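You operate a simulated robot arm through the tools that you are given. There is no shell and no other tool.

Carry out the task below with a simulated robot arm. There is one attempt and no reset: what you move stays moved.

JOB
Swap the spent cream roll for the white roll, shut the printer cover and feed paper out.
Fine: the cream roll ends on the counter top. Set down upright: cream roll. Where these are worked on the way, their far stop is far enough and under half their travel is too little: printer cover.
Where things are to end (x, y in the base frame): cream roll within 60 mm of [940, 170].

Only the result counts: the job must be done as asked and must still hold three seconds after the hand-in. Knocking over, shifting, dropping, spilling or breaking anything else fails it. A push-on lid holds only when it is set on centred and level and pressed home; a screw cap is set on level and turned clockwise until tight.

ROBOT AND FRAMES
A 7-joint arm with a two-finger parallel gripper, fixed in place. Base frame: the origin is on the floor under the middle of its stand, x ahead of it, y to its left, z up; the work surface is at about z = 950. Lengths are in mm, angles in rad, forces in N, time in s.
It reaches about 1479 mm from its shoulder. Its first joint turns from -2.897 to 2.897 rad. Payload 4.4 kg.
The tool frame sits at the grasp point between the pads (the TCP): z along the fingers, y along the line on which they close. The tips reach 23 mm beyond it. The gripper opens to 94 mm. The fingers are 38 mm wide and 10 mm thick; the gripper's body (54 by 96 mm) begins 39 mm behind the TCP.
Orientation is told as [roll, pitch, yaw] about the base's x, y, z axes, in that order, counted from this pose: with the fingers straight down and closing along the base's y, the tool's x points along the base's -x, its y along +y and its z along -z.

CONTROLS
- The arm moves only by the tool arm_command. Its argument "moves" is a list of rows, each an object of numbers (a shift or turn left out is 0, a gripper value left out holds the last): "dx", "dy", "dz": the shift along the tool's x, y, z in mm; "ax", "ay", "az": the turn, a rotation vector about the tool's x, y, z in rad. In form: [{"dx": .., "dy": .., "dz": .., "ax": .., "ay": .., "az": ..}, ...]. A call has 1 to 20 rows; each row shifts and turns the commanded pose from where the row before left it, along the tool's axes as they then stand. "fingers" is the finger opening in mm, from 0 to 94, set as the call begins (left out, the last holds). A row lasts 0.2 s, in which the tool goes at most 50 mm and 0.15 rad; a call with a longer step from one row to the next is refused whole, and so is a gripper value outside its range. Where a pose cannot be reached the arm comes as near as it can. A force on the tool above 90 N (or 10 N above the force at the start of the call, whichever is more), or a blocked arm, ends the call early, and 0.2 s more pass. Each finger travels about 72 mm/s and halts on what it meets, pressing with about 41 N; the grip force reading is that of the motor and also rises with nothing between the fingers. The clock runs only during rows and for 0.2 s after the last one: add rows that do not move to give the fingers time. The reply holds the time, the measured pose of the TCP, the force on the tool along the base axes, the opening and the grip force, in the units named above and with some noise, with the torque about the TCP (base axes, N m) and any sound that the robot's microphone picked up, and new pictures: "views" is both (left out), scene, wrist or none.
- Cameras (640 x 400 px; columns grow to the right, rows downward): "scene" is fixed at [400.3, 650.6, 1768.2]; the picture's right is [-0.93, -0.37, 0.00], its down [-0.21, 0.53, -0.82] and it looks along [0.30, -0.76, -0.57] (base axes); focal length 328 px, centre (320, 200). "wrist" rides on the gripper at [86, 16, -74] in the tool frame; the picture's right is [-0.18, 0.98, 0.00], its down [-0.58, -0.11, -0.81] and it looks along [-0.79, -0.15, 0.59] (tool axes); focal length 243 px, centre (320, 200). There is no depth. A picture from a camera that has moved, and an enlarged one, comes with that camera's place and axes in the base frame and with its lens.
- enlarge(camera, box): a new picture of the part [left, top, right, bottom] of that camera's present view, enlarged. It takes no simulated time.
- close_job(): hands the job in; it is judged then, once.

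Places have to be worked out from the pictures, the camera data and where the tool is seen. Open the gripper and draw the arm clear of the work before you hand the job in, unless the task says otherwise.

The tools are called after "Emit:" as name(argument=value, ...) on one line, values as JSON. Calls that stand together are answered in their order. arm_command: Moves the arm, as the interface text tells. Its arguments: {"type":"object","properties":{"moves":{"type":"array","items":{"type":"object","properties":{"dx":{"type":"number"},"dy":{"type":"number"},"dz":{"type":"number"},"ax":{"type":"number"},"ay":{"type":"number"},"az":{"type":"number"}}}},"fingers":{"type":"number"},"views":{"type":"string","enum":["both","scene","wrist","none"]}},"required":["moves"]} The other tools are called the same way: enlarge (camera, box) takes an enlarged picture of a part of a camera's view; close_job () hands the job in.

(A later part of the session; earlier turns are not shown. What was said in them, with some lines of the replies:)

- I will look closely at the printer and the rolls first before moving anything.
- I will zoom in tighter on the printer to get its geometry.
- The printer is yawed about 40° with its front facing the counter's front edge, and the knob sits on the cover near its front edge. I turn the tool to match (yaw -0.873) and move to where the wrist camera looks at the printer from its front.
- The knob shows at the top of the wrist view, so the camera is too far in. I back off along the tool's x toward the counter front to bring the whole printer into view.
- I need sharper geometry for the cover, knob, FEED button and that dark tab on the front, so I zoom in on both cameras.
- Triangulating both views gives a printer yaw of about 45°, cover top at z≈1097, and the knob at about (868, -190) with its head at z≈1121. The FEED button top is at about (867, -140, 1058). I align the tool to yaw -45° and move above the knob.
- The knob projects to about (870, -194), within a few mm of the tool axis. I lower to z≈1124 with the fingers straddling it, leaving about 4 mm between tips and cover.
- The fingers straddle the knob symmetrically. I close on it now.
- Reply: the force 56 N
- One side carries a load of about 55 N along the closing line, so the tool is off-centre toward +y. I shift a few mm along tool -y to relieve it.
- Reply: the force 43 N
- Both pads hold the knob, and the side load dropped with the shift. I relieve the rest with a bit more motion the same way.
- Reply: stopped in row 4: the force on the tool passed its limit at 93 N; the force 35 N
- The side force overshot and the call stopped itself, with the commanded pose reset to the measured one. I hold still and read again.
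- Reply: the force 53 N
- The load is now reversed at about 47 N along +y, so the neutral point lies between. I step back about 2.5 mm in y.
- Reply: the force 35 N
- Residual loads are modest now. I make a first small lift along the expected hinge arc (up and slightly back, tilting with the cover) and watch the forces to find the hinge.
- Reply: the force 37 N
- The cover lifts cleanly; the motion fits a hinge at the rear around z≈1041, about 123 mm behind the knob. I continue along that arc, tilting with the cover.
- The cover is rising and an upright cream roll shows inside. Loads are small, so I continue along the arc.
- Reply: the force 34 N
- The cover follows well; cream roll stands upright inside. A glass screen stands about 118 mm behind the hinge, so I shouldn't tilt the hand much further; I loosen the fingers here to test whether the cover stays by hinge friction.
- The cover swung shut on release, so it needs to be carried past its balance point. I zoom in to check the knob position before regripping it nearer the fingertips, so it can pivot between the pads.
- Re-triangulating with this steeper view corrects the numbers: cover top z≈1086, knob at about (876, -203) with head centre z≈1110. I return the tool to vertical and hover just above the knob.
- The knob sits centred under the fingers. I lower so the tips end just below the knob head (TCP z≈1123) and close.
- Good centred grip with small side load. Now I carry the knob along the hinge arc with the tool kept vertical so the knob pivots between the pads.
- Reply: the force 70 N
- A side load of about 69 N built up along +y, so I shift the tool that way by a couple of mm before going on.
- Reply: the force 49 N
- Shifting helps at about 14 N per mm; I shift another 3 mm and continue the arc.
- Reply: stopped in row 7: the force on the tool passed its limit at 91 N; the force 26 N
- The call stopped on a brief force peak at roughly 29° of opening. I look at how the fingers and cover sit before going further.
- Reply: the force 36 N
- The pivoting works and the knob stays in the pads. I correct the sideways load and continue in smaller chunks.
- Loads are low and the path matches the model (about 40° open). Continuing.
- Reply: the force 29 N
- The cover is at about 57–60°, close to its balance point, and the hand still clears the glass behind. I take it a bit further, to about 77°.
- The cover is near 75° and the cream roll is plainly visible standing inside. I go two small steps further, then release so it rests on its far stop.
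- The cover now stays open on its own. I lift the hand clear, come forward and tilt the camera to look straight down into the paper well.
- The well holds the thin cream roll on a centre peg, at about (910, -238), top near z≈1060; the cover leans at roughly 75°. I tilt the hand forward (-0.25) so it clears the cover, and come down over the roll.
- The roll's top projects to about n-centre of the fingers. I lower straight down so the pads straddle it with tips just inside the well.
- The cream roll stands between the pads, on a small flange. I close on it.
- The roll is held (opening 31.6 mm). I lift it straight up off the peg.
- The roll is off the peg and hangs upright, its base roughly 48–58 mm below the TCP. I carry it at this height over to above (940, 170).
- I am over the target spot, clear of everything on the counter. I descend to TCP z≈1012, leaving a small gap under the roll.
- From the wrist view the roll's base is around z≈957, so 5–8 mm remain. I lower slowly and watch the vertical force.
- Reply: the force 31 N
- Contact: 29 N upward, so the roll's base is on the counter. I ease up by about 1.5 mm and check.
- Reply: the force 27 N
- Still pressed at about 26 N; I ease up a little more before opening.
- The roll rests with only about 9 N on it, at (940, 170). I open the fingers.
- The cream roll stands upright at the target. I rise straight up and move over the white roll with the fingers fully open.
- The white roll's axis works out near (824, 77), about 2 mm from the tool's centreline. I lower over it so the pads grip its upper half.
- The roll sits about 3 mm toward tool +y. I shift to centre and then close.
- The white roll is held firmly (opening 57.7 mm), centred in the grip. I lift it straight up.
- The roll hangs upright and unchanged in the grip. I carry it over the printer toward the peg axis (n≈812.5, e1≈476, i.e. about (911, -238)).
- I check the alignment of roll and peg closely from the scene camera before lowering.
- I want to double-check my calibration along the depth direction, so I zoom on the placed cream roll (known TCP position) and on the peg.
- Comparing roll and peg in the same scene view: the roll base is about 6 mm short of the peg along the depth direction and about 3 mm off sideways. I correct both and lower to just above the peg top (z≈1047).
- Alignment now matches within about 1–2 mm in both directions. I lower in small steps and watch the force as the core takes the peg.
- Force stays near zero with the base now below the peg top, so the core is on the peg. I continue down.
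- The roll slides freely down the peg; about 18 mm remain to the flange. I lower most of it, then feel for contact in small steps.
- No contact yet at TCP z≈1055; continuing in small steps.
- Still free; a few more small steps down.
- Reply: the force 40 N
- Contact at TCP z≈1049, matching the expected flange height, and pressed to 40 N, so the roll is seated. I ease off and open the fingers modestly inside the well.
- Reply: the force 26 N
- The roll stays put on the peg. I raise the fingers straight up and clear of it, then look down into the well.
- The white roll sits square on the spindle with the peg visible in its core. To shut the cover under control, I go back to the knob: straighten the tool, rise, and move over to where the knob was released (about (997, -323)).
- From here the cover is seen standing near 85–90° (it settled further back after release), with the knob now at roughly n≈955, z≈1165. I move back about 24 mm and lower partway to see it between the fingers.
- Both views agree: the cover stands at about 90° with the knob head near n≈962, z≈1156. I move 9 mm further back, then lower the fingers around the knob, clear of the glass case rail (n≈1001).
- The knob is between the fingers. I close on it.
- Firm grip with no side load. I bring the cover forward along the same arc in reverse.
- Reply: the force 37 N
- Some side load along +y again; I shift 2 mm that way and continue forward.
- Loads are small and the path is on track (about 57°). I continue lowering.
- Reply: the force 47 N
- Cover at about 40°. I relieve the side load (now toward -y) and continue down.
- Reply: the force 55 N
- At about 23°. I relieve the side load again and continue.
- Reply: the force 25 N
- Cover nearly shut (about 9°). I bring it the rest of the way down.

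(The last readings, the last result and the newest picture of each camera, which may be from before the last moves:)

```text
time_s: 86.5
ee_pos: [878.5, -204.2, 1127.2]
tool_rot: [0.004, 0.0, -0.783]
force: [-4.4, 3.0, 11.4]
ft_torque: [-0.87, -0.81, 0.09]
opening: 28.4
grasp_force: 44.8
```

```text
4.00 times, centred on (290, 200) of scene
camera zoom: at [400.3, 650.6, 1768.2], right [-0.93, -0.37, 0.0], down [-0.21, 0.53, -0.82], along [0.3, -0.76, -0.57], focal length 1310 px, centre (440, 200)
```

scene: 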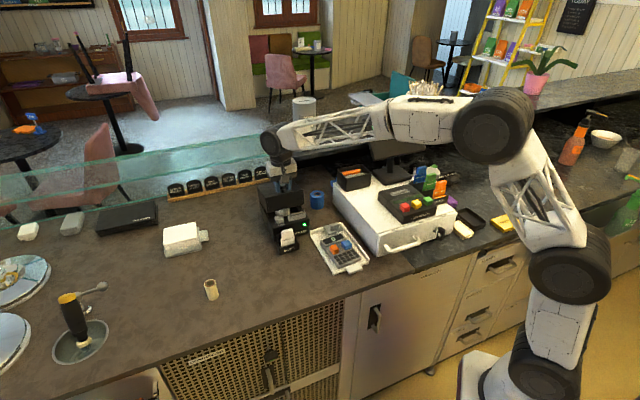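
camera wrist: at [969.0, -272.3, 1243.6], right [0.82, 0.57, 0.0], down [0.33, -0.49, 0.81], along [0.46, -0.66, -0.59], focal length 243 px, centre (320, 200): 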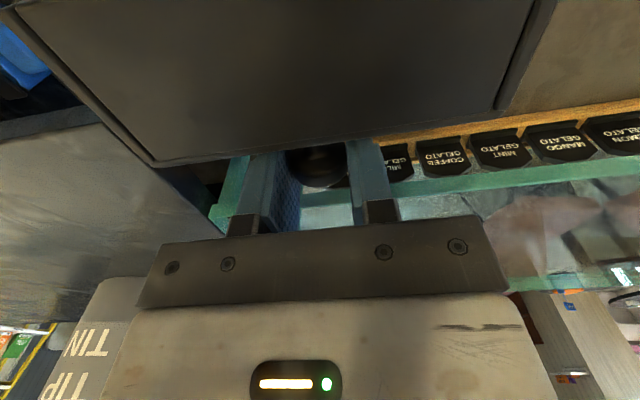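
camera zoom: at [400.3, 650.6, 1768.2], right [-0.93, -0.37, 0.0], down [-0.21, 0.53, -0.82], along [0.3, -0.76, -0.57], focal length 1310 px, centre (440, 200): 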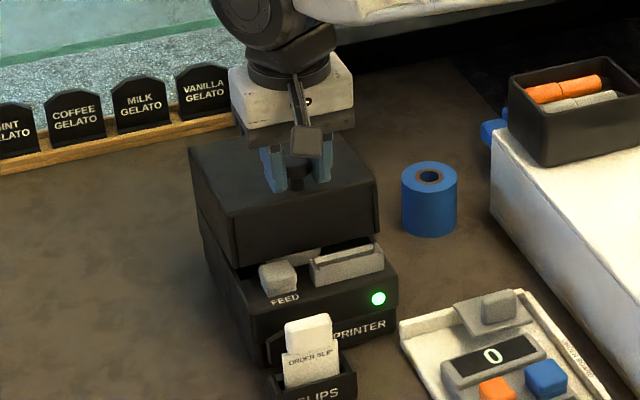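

A small gap remains; releasing lets the cover drop the last few mm onto its seat.

Emit:
arm_command(moves=[{}, {}, {}], fingers=60, views="wrist")

Emit:
enlarge(camera="scene", box=[245, 150, 335, 250])

```text
time_s: 87.3
ee_pos: [879.8, -204.7, 1127.7]
tool_rot: [0.001, 0.0, -0.785]
force: [-0.2, 0.3, -0.3]
ft_torque: [-0.01, -0.01, -0.01]
opening: 60.0
grasp_force: 0.0
camera wrist: at [828.5, -131.1, 1200.4], right [0.82, 0.57, 0.0], down [0.33, -0.49, 0.81], along [0.46, -0.66, -0.59], focal length 243 px, centre (320, 200)
```

wrist: 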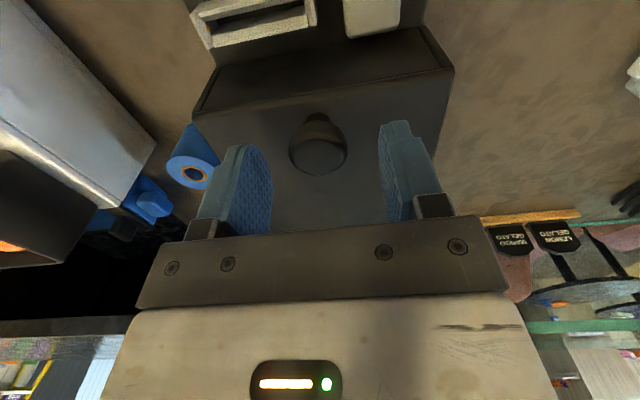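

```text
4.00 times, centred on (290, 200) of scene
camera zoom: at [400.3, 650.6, 1768.2], right [-0.93, -0.37, 0.0], down [-0.21, 0.53, -0.82], along [0.3, -0.76, -0.57], focal length 1310 px, centre (440, 200)
```

zoom: 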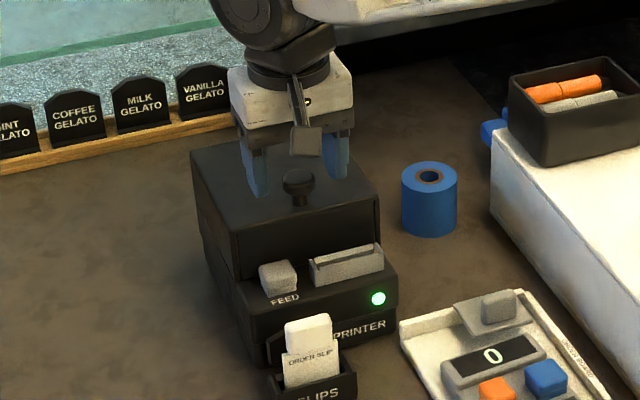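

The cover is shut again. Next is FEED: I rise clear of the knob, and will use one open finger so the hand stays well away from the knob; I position it to the side above the button.

Emit:
arm_command(moves=[{"dz": -30}, {"dz": -30}, {"dx": 16, "dy": 29}, {"dx": 16, "dy": 29}, {"dx": 16, "dy": 28}, {"dz": 30}, {"dz": 30}, {}, {}], fingers=94, views="both")

Emit:
enlarge(camera="scene", box=[245, 150, 335, 250])

Emit:
enlarge(camera="wrist", box=[140, 40, 400, 240])

```text
time_s: 89.3
ee_pos: [906.9, -111.8, 1125.9]
tool_rot: [0.001, -0.001, -0.783]
force: [0.7, -0.2, -0.1]
ft_torque: [-0.01, 0.0, -0.04]
opening: 94.0
grasp_force: 0.2
camera wrist: at [856.7, -38.3, 1200.7], right [0.82, 0.57, 0.0], down [0.33, -0.49, 0.81], along [0.46, -0.66, -0.59], focal length 243 px, centre (320, 200)
```

scene: 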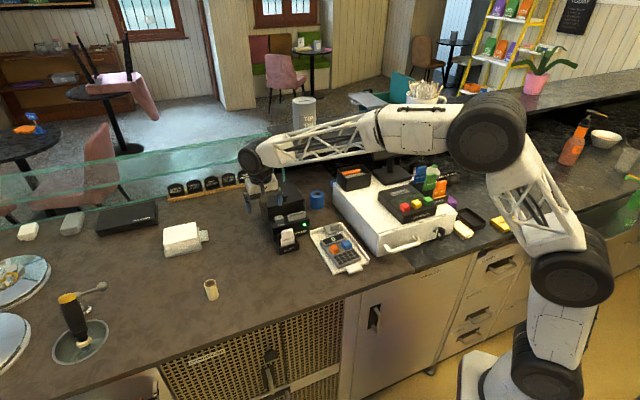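
wrist: 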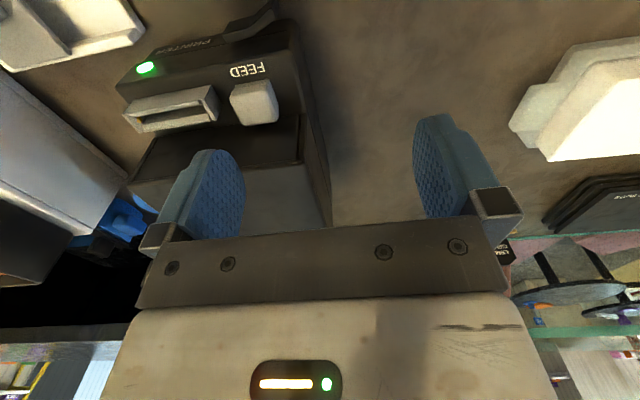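

```text
4.00 times, centred on (290, 200) of scene
camera zoom: at [400.3, 650.6, 1768.2], right [-0.93, -0.37, 0.0], down [-0.21, 0.53, -0.82], along [0.3, -0.76, -0.57], focal length 1310 px, centre (440, 200)
```

zoom: 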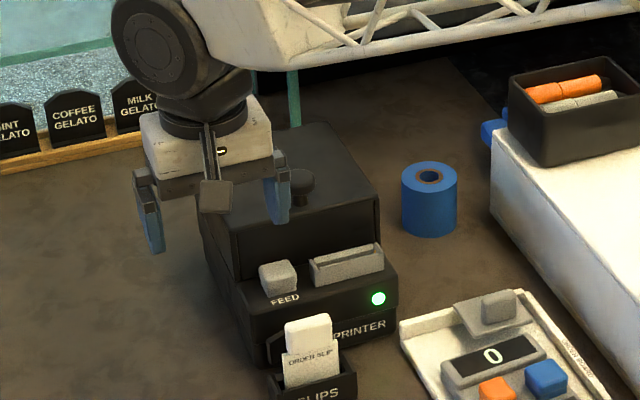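

```text
2.00 times, centred on (270, 140) of wrist
camera zoom: at [856.7, -38.3, 1200.7], right [0.82, 0.57, 0.0], down [0.33, -0.49, 0.81], along [0.46, -0.66, -0.59], focal length 485 px, centre (420, 320)
```

zoom: 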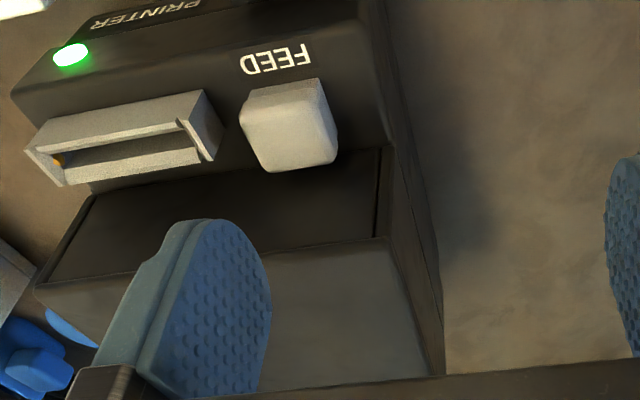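

The left-hand (−y) finger hangs above FEED with margin all round. I shift 2 mm and lower to about 12 mm above the button, then check.

Emit:
arm_command(moves=[{"dy": 2, "dz": 24}, {"dz": 24}, {}, {}], fingers=94, views="wrist")

Emit:
enlarge(camera="scene", box=[260, 185, 310, 235])

Emit:
enlarge(camera="wrist", box=[140, 40, 340, 240])

```text
time_s: 90.3
ee_pos: [908.7, -107.5, 1078.4]
tool_rot: [0.001, 0.0, -0.785]
force: [-0.2, 0.3, 0.0]
ft_torque: [0.02, -0.02, -0.02]
opening: 94.2
grasp_force: 0.0
camera wrist: at [858.5, -35.6, 1152.5], right [0.82, 0.57, 0.0], down [0.33, -0.49, 0.81], along [0.46, -0.66, -0.59], focal length 243 px, centre (320, 200)
```

wrist: 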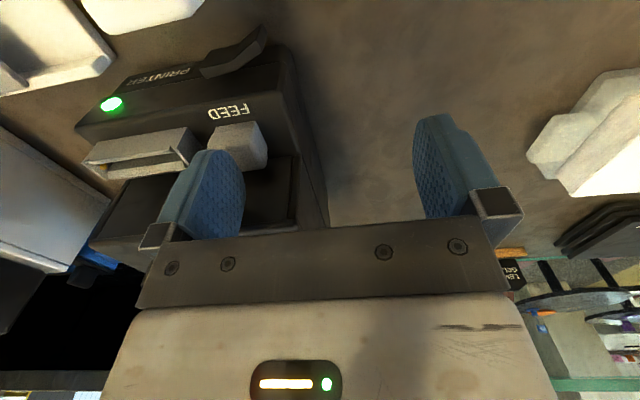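

```text
8.00 times, centred on (285, 210) of scene
camera zoom: at [400.3, 650.6, 1768.2], right [-0.93, -0.37, 0.0], down [-0.21, 0.53, -0.82], along [0.3, -0.76, -0.57], focal length 2621 px, centre (600, 120)
```

zoom: 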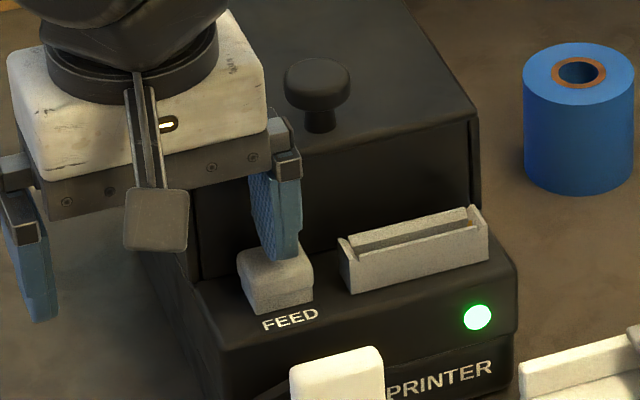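

```text
2.00 times, centred on (240, 140) of wrist
camera zoom: at [858.5, -35.6, 1152.5], right [0.82, 0.57, 0.0], down [0.33, -0.49, 0.81], along [0.46, -0.66, -0.59], focal length 485 px, centre (480, 320)
```

zoom: 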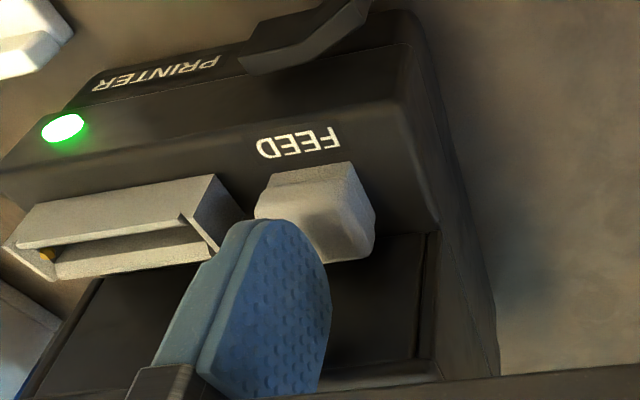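

The fingertip is rounded and currently over the front part of the button. I tilt the hand slightly forward and shift about 5 mm back and 2 mm sideways so the tip comes over the button's middle while staying off the cover.

Emit:
arm_command(moves=[{"ay": -0.1}, {"ay": -0.1}, {"dx": -5, "dy": 2, "dz": 1}, {}, {}], fingers=94, views="wrist")

Emit:
enlarge(camera="scene", box=[265, 195, 305, 230])

Emit:
enlarge(camera="wrist", box=[140, 40, 340, 240])

```text
time_s: 91.5
ee_pos: [912.9, -108.6, 1079.1]
tool_rot: [0.001, -0.202, -0.786]
force: [-29.1, 13.7, 5.5]
ft_torque: [-0.1, 0.73, -1.69]
opening: 93.9
grasp_force: 0.0
camera wrist: at [853.6, -27.4, 1133.9], right [0.82, 0.57, 0.04], down [0.21, -0.37, 0.91], along [0.53, -0.74, -0.42], focal length 243 px, centre (320, 200)
```

wrist: 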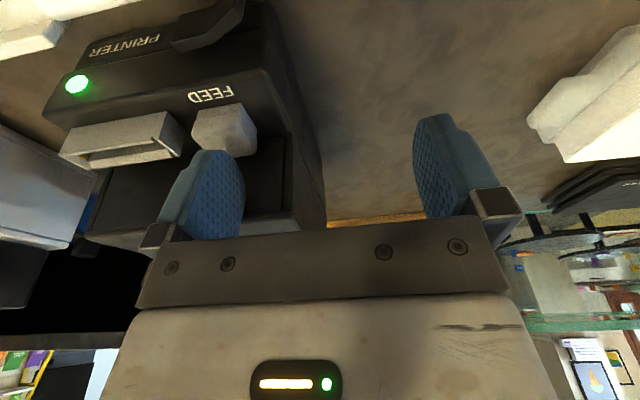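

```text
11.43 times, centred on (285, 212) of scene
camera zoom: at [400.3, 650.6, 1768.2], right [-0.93, -0.37, 0.0], down [-0.21, 0.53, -0.82], along [0.3, -0.76, -0.57], focal length 3744 px, centre (720, 57)
```

zoom: 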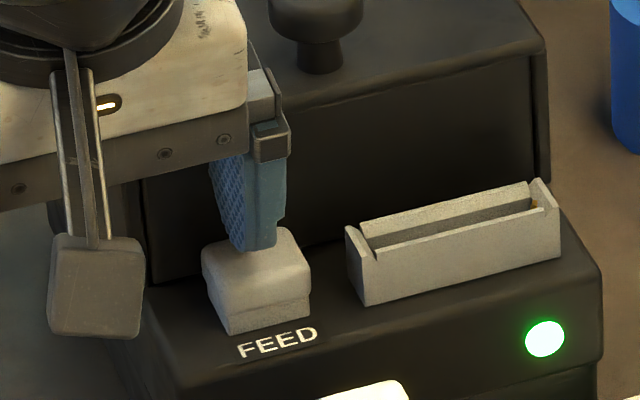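

```text
2.00 times, centred on (240, 140) of wrist
camera zoom: at [853.6, -27.4, 1133.9], right [0.82, 0.57, 0.04], down [0.21, -0.37, 0.91], along [0.53, -0.74, -0.42], focal length 485 px, centre (480, 320)
```

zoom: 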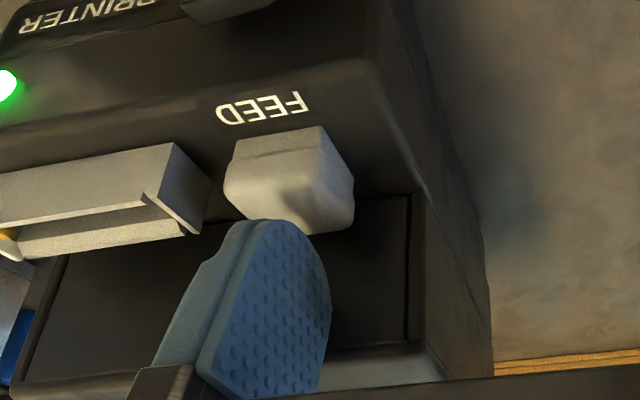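

A side contact of about 30 N shows the finger's back edge touched the cover front. I back off 4 mm toward the front and shift 4 mm back toward the button's centre.

Emit:
arm_command(moves=[{"dx": 4, "dz": -0.8}, {"dy": -4}, {}, {}], fingers=94, views="wrist")

Emit:
enlarge(camera="scene", box=[265, 195, 305, 230])

Emit:
enlarge(camera="wrist", box=[140, 40, 340, 240])

```text
time_s: 92.5
ee_pos: [906.9, -108.8, 1079.6]
tool_rot: [0.0, -0.201, -0.786]
force: [0.6, 0.2, -0.6]
ft_torque: [-0.02, 0.02, 0.0]
opening: 94.1
grasp_force: 0.1
camera wrist: at [847.1, -27.9, 1134.2], right [0.82, 0.57, 0.04], down [0.21, -0.37, 0.91], along [0.53, -0.74, -0.42], focal length 243 px, centre (320, 200)
```

wrist: 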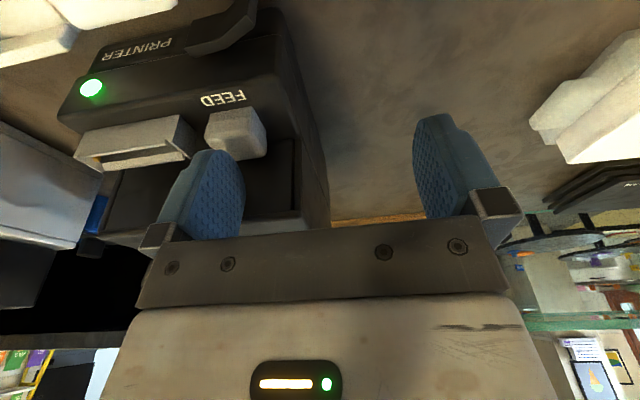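

```text
11.43 times, centred on (285, 212) of scene
camera zoom: at [400.3, 650.6, 1768.2], right [-0.93, -0.37, 0.0], down [-0.21, 0.53, -0.82], along [0.3, -0.76, -0.57], focal length 3744 px, centre (720, 57)
```

zoom: 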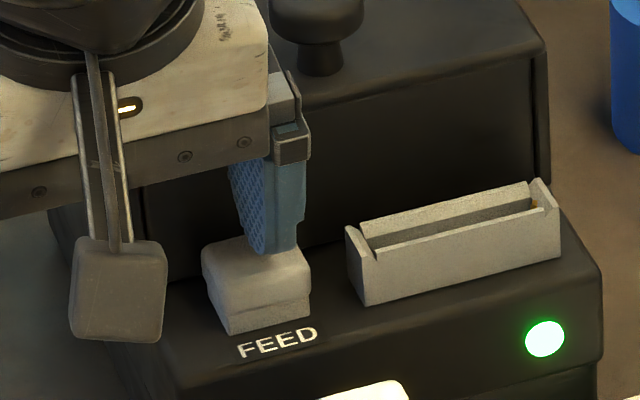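

```text
2.00 times, centred on (240, 140) of wrist
camera zoom: at [847.1, -27.9, 1134.2], right [0.82, 0.57, 0.04], down [0.21, -0.37, 0.91], along [0.53, -0.74, -0.42], focal length 485 px, centre (480, 320)
```

zoom: 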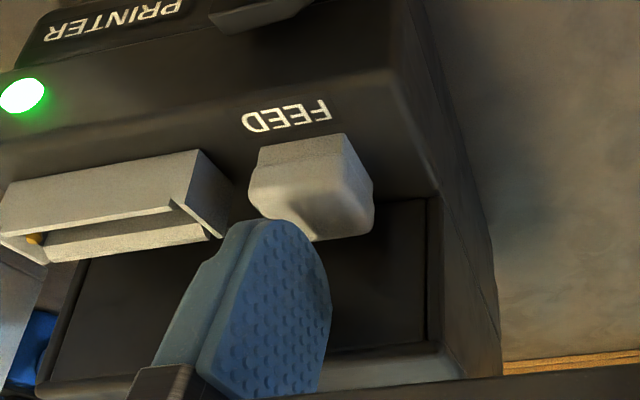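

No contact now and the tip is over the button. I lower until it touches and then press, watching force and sound.

Emit:
arm_command(moves=[{"dx": 1.0, "dz": 4.9}, {"dx": 1.0, "dz": 4.9}, {}], fingers=94, views="none")

Emit:
enlarge(camera="scene", box=[265, 195, 305, 230])

```text
time_s: 93.3
ee_pos: [906.2, -109.6, 1069.9]
tool_rot: [0.003, -0.2, -0.784]
force: [0.6, 0.7, -0.2]
ft_torque: [0.0, 0.02, -0.01]
opening: 94.1
grasp_force: 0.1
```

```text
11.43 times, centred on (285, 212) of scene
camera zoom: at [400.3, 650.6, 1768.2], right [-0.93, -0.37, 0.0], down [-0.21, 0.53, -0.82], along [0.3, -0.76, -0.57], focal length 3744 px, centre (720, 57)
```

zoom: 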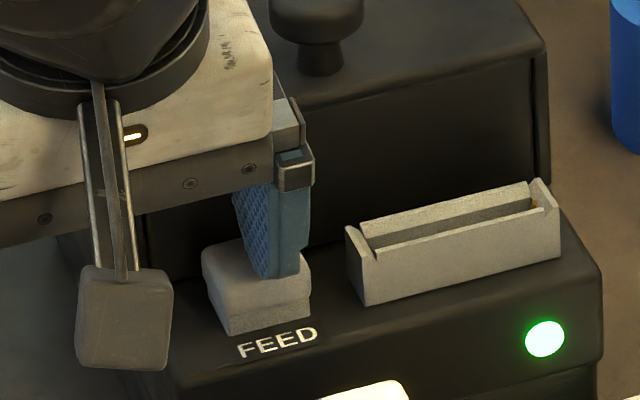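

The tip is on the button's right portion; I shift 3 mm toward its centre and press down in small steps.

Emit:
arm_command(moves=[{"dy": 3}, {"dx": 0.4, "dz": 1.96}, {"dx": 0.4, "dz": 1.96}, {"dx": 0.3, "dz": 1.5}, {}], fingers=94, views="none")

Emit:
enlarge(camera="scene", box=[265, 195, 305, 230])

```text
time_s: 94.5
ee_pos: [908.3, -107.2, 1063.2]
tool_rot: [0.003, -0.202, -0.783]
force: [-1.9, 1.8, 7.7]
ft_torque: [-0.19, 0.31, -0.12]
opening: 93.9
grasp_force: 0.1
heard: click
```

```text
11.43 times, centred on (285, 212) of scene
camera zoom: at [400.3, 650.6, 1768.2], right [-0.93, -0.37, 0.0], down [-0.21, 0.53, -0.82], along [0.3, -0.76, -0.57], focal length 3744 px, centre (720, 57)
```

zoom: 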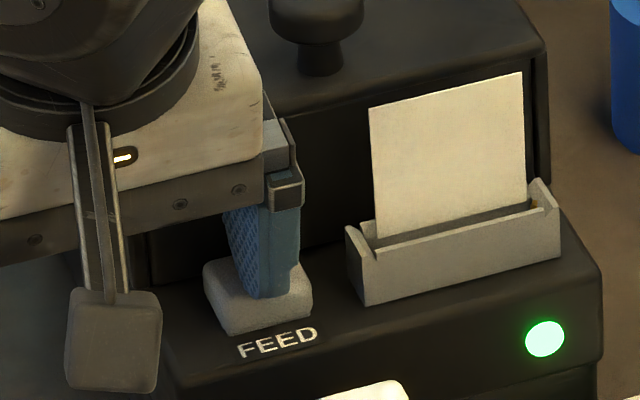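

Click heard and paper has come out of the slot. I lift the finger straight up off the button and withdraw.

Emit:
arm_command(moves=[{"dx": -2, "dz": -9.8}, {"dx": -4, "dz": -19.6}, {"dx": -6, "dz": -29}, {"dx": -8, "dz": -39}, {"dx": -8, "dz": -39}, {"dx": 10, "dy": 30, "dz": -20}, {"dx": 15, "dy": 40}, {"dx": 15, "dy": 40}, {}, {}], fingers=94, views="both")

Emit:
enlarge(camera="scene", box=[245, 160, 335, 260])

Emit:
enlarge(camera="scene", box=[140, 180, 340, 320])

```text
time_s: 96.8
ee_pos: [955.3, 0.8, 1214.8]
tool_rot: [0.003, -0.199, -0.785]
force: [0.8, -0.3, 0.6]
ft_torque: [0.03, 0.0, 0.0]
opening: 94.0
grasp_force: 0.1
camera wrist: at [895.7, 83.6, 1269.4], right [0.82, 0.57, 0.04], down [0.21, -0.37, 0.91], along [0.53, -0.74, -0.42], focal length 243 px, centre (320, 200)
```

scene: 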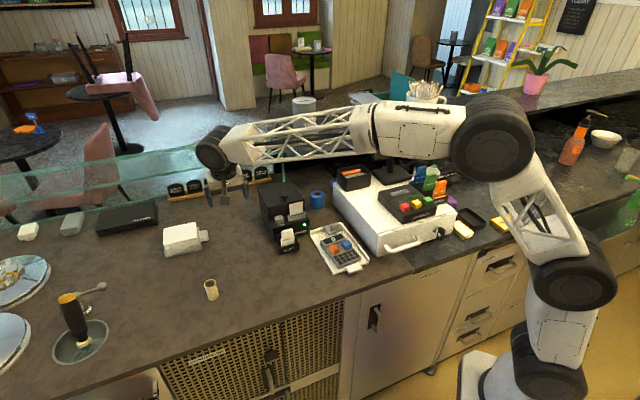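
wrist: 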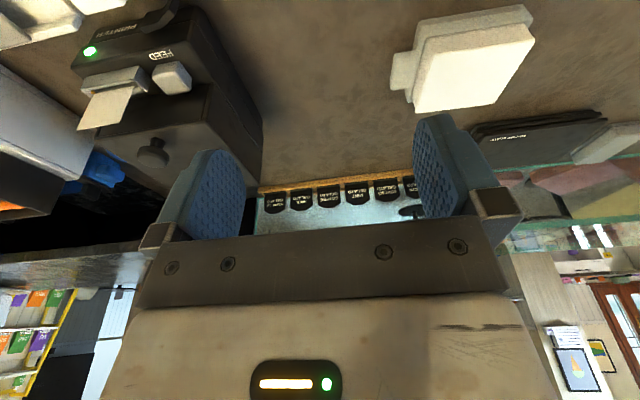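

```text
4.00 times, centred on (290, 210) of scene
camera zoom: at [400.3, 650.6, 1768.2], right [-0.93, -0.37, 0.0], down [-0.21, 0.53, -0.82], along [0.3, -0.76, -0.57], focal length 1310 px, centre (440, 160)
```

zoom: 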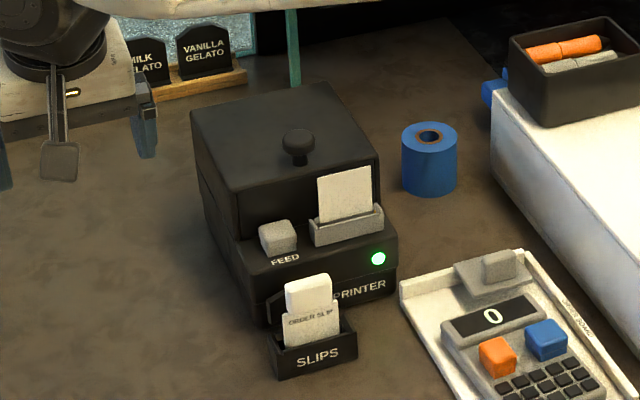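

```text
2.86 times, centred on (240, 250) of scene
camera zoom: at [400.3, 650.6, 1768.2], right [-0.93, -0.37, 0.0], down [-0.21, 0.53, -0.82], along [0.3, -0.76, -0.57], focal length 936 px, centre (549, 57)
```

zoom: 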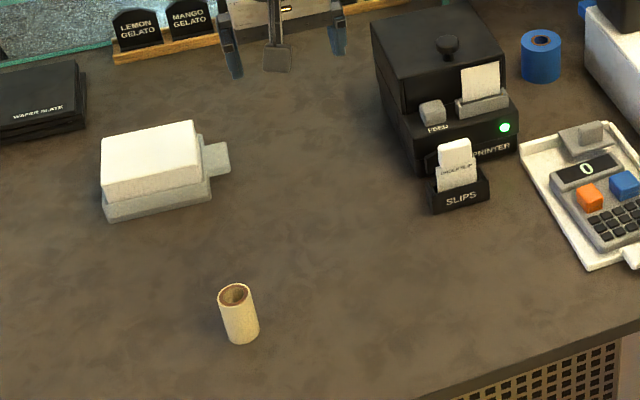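

Paper is out, the cream roll stands at its place and the printer looks closed. I compare the cover with the initial view at the same zoom before handing in.

Emit:
enlarge(camera="scene", box=[255, 178, 320, 218])

Emit:
enlarge(camera="scene", box=[260, 212, 325, 252])

```text
9.85 times, centred on (288, 198) of scene
camera zoom: at [400.3, 650.6, 1768.2], right [-0.93, -0.37, 0.0], down [-0.21, 0.53, -0.82], along [0.3, -0.76, -0.57], focal length 3226 px, centre (640, 220)
```

zoom: 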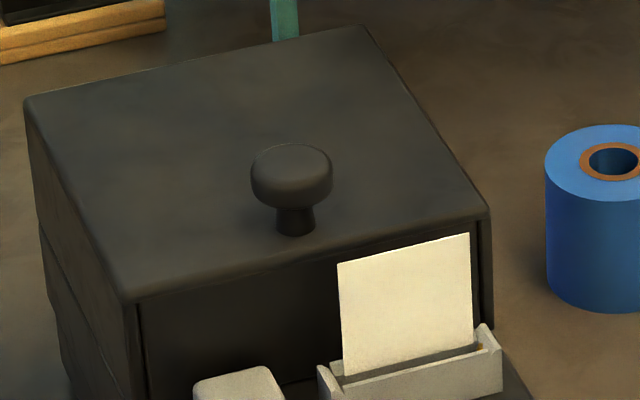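

```text
9.85 times, centred on (292, 232) of scene
camera zoom: at [400.3, 650.6, 1768.2], right [-0.93, -0.37, 0.0], down [-0.21, 0.53, -0.82], along [0.3, -0.76, -0.57], focal length 3226 px, centre (591, -115)
```

zoom: 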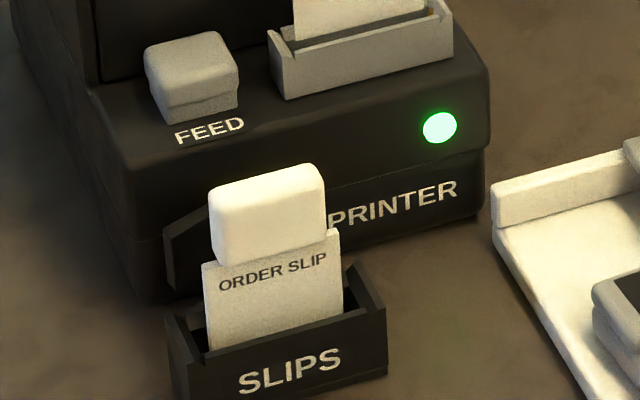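

The cover's corners and knob match the initial closed view exactly, the printer, slips and button are undisturbed, paper is fed out, and the cream roll stands upright at about (940, 170). The gripper is open and the arm is clear, so I hand the job in.

Emit:
close_job()

```text
The job is handed in.
```

I swapped the rolls, shut the cover and fed paper out. I handed the job in, but no verdict came back.

- **Cream roll:** it stands upright on the counter at about (940, 170), the target spot.
- **White roll:** it sits on the printer's spindle, pressed down until it met the flange.
- **Cover:** it was opened to about 90° on the way. It is now shut and matches the closed view from the start.
- **Feed:** pressing FEED gave a click, and paper now stands out of the slot.

Two contacts along the way may matter:

- **Cover drop:** when I first let go of the cover at about 33° open, it fell shut by itself.
- **Finger brush:** while I was lining up over FEED, one finger pushed against the front of the cover at about 30 N before I backed off.

The last pictures show nothing knocked over or moved from its place. The gripper is open and the arm is clear.
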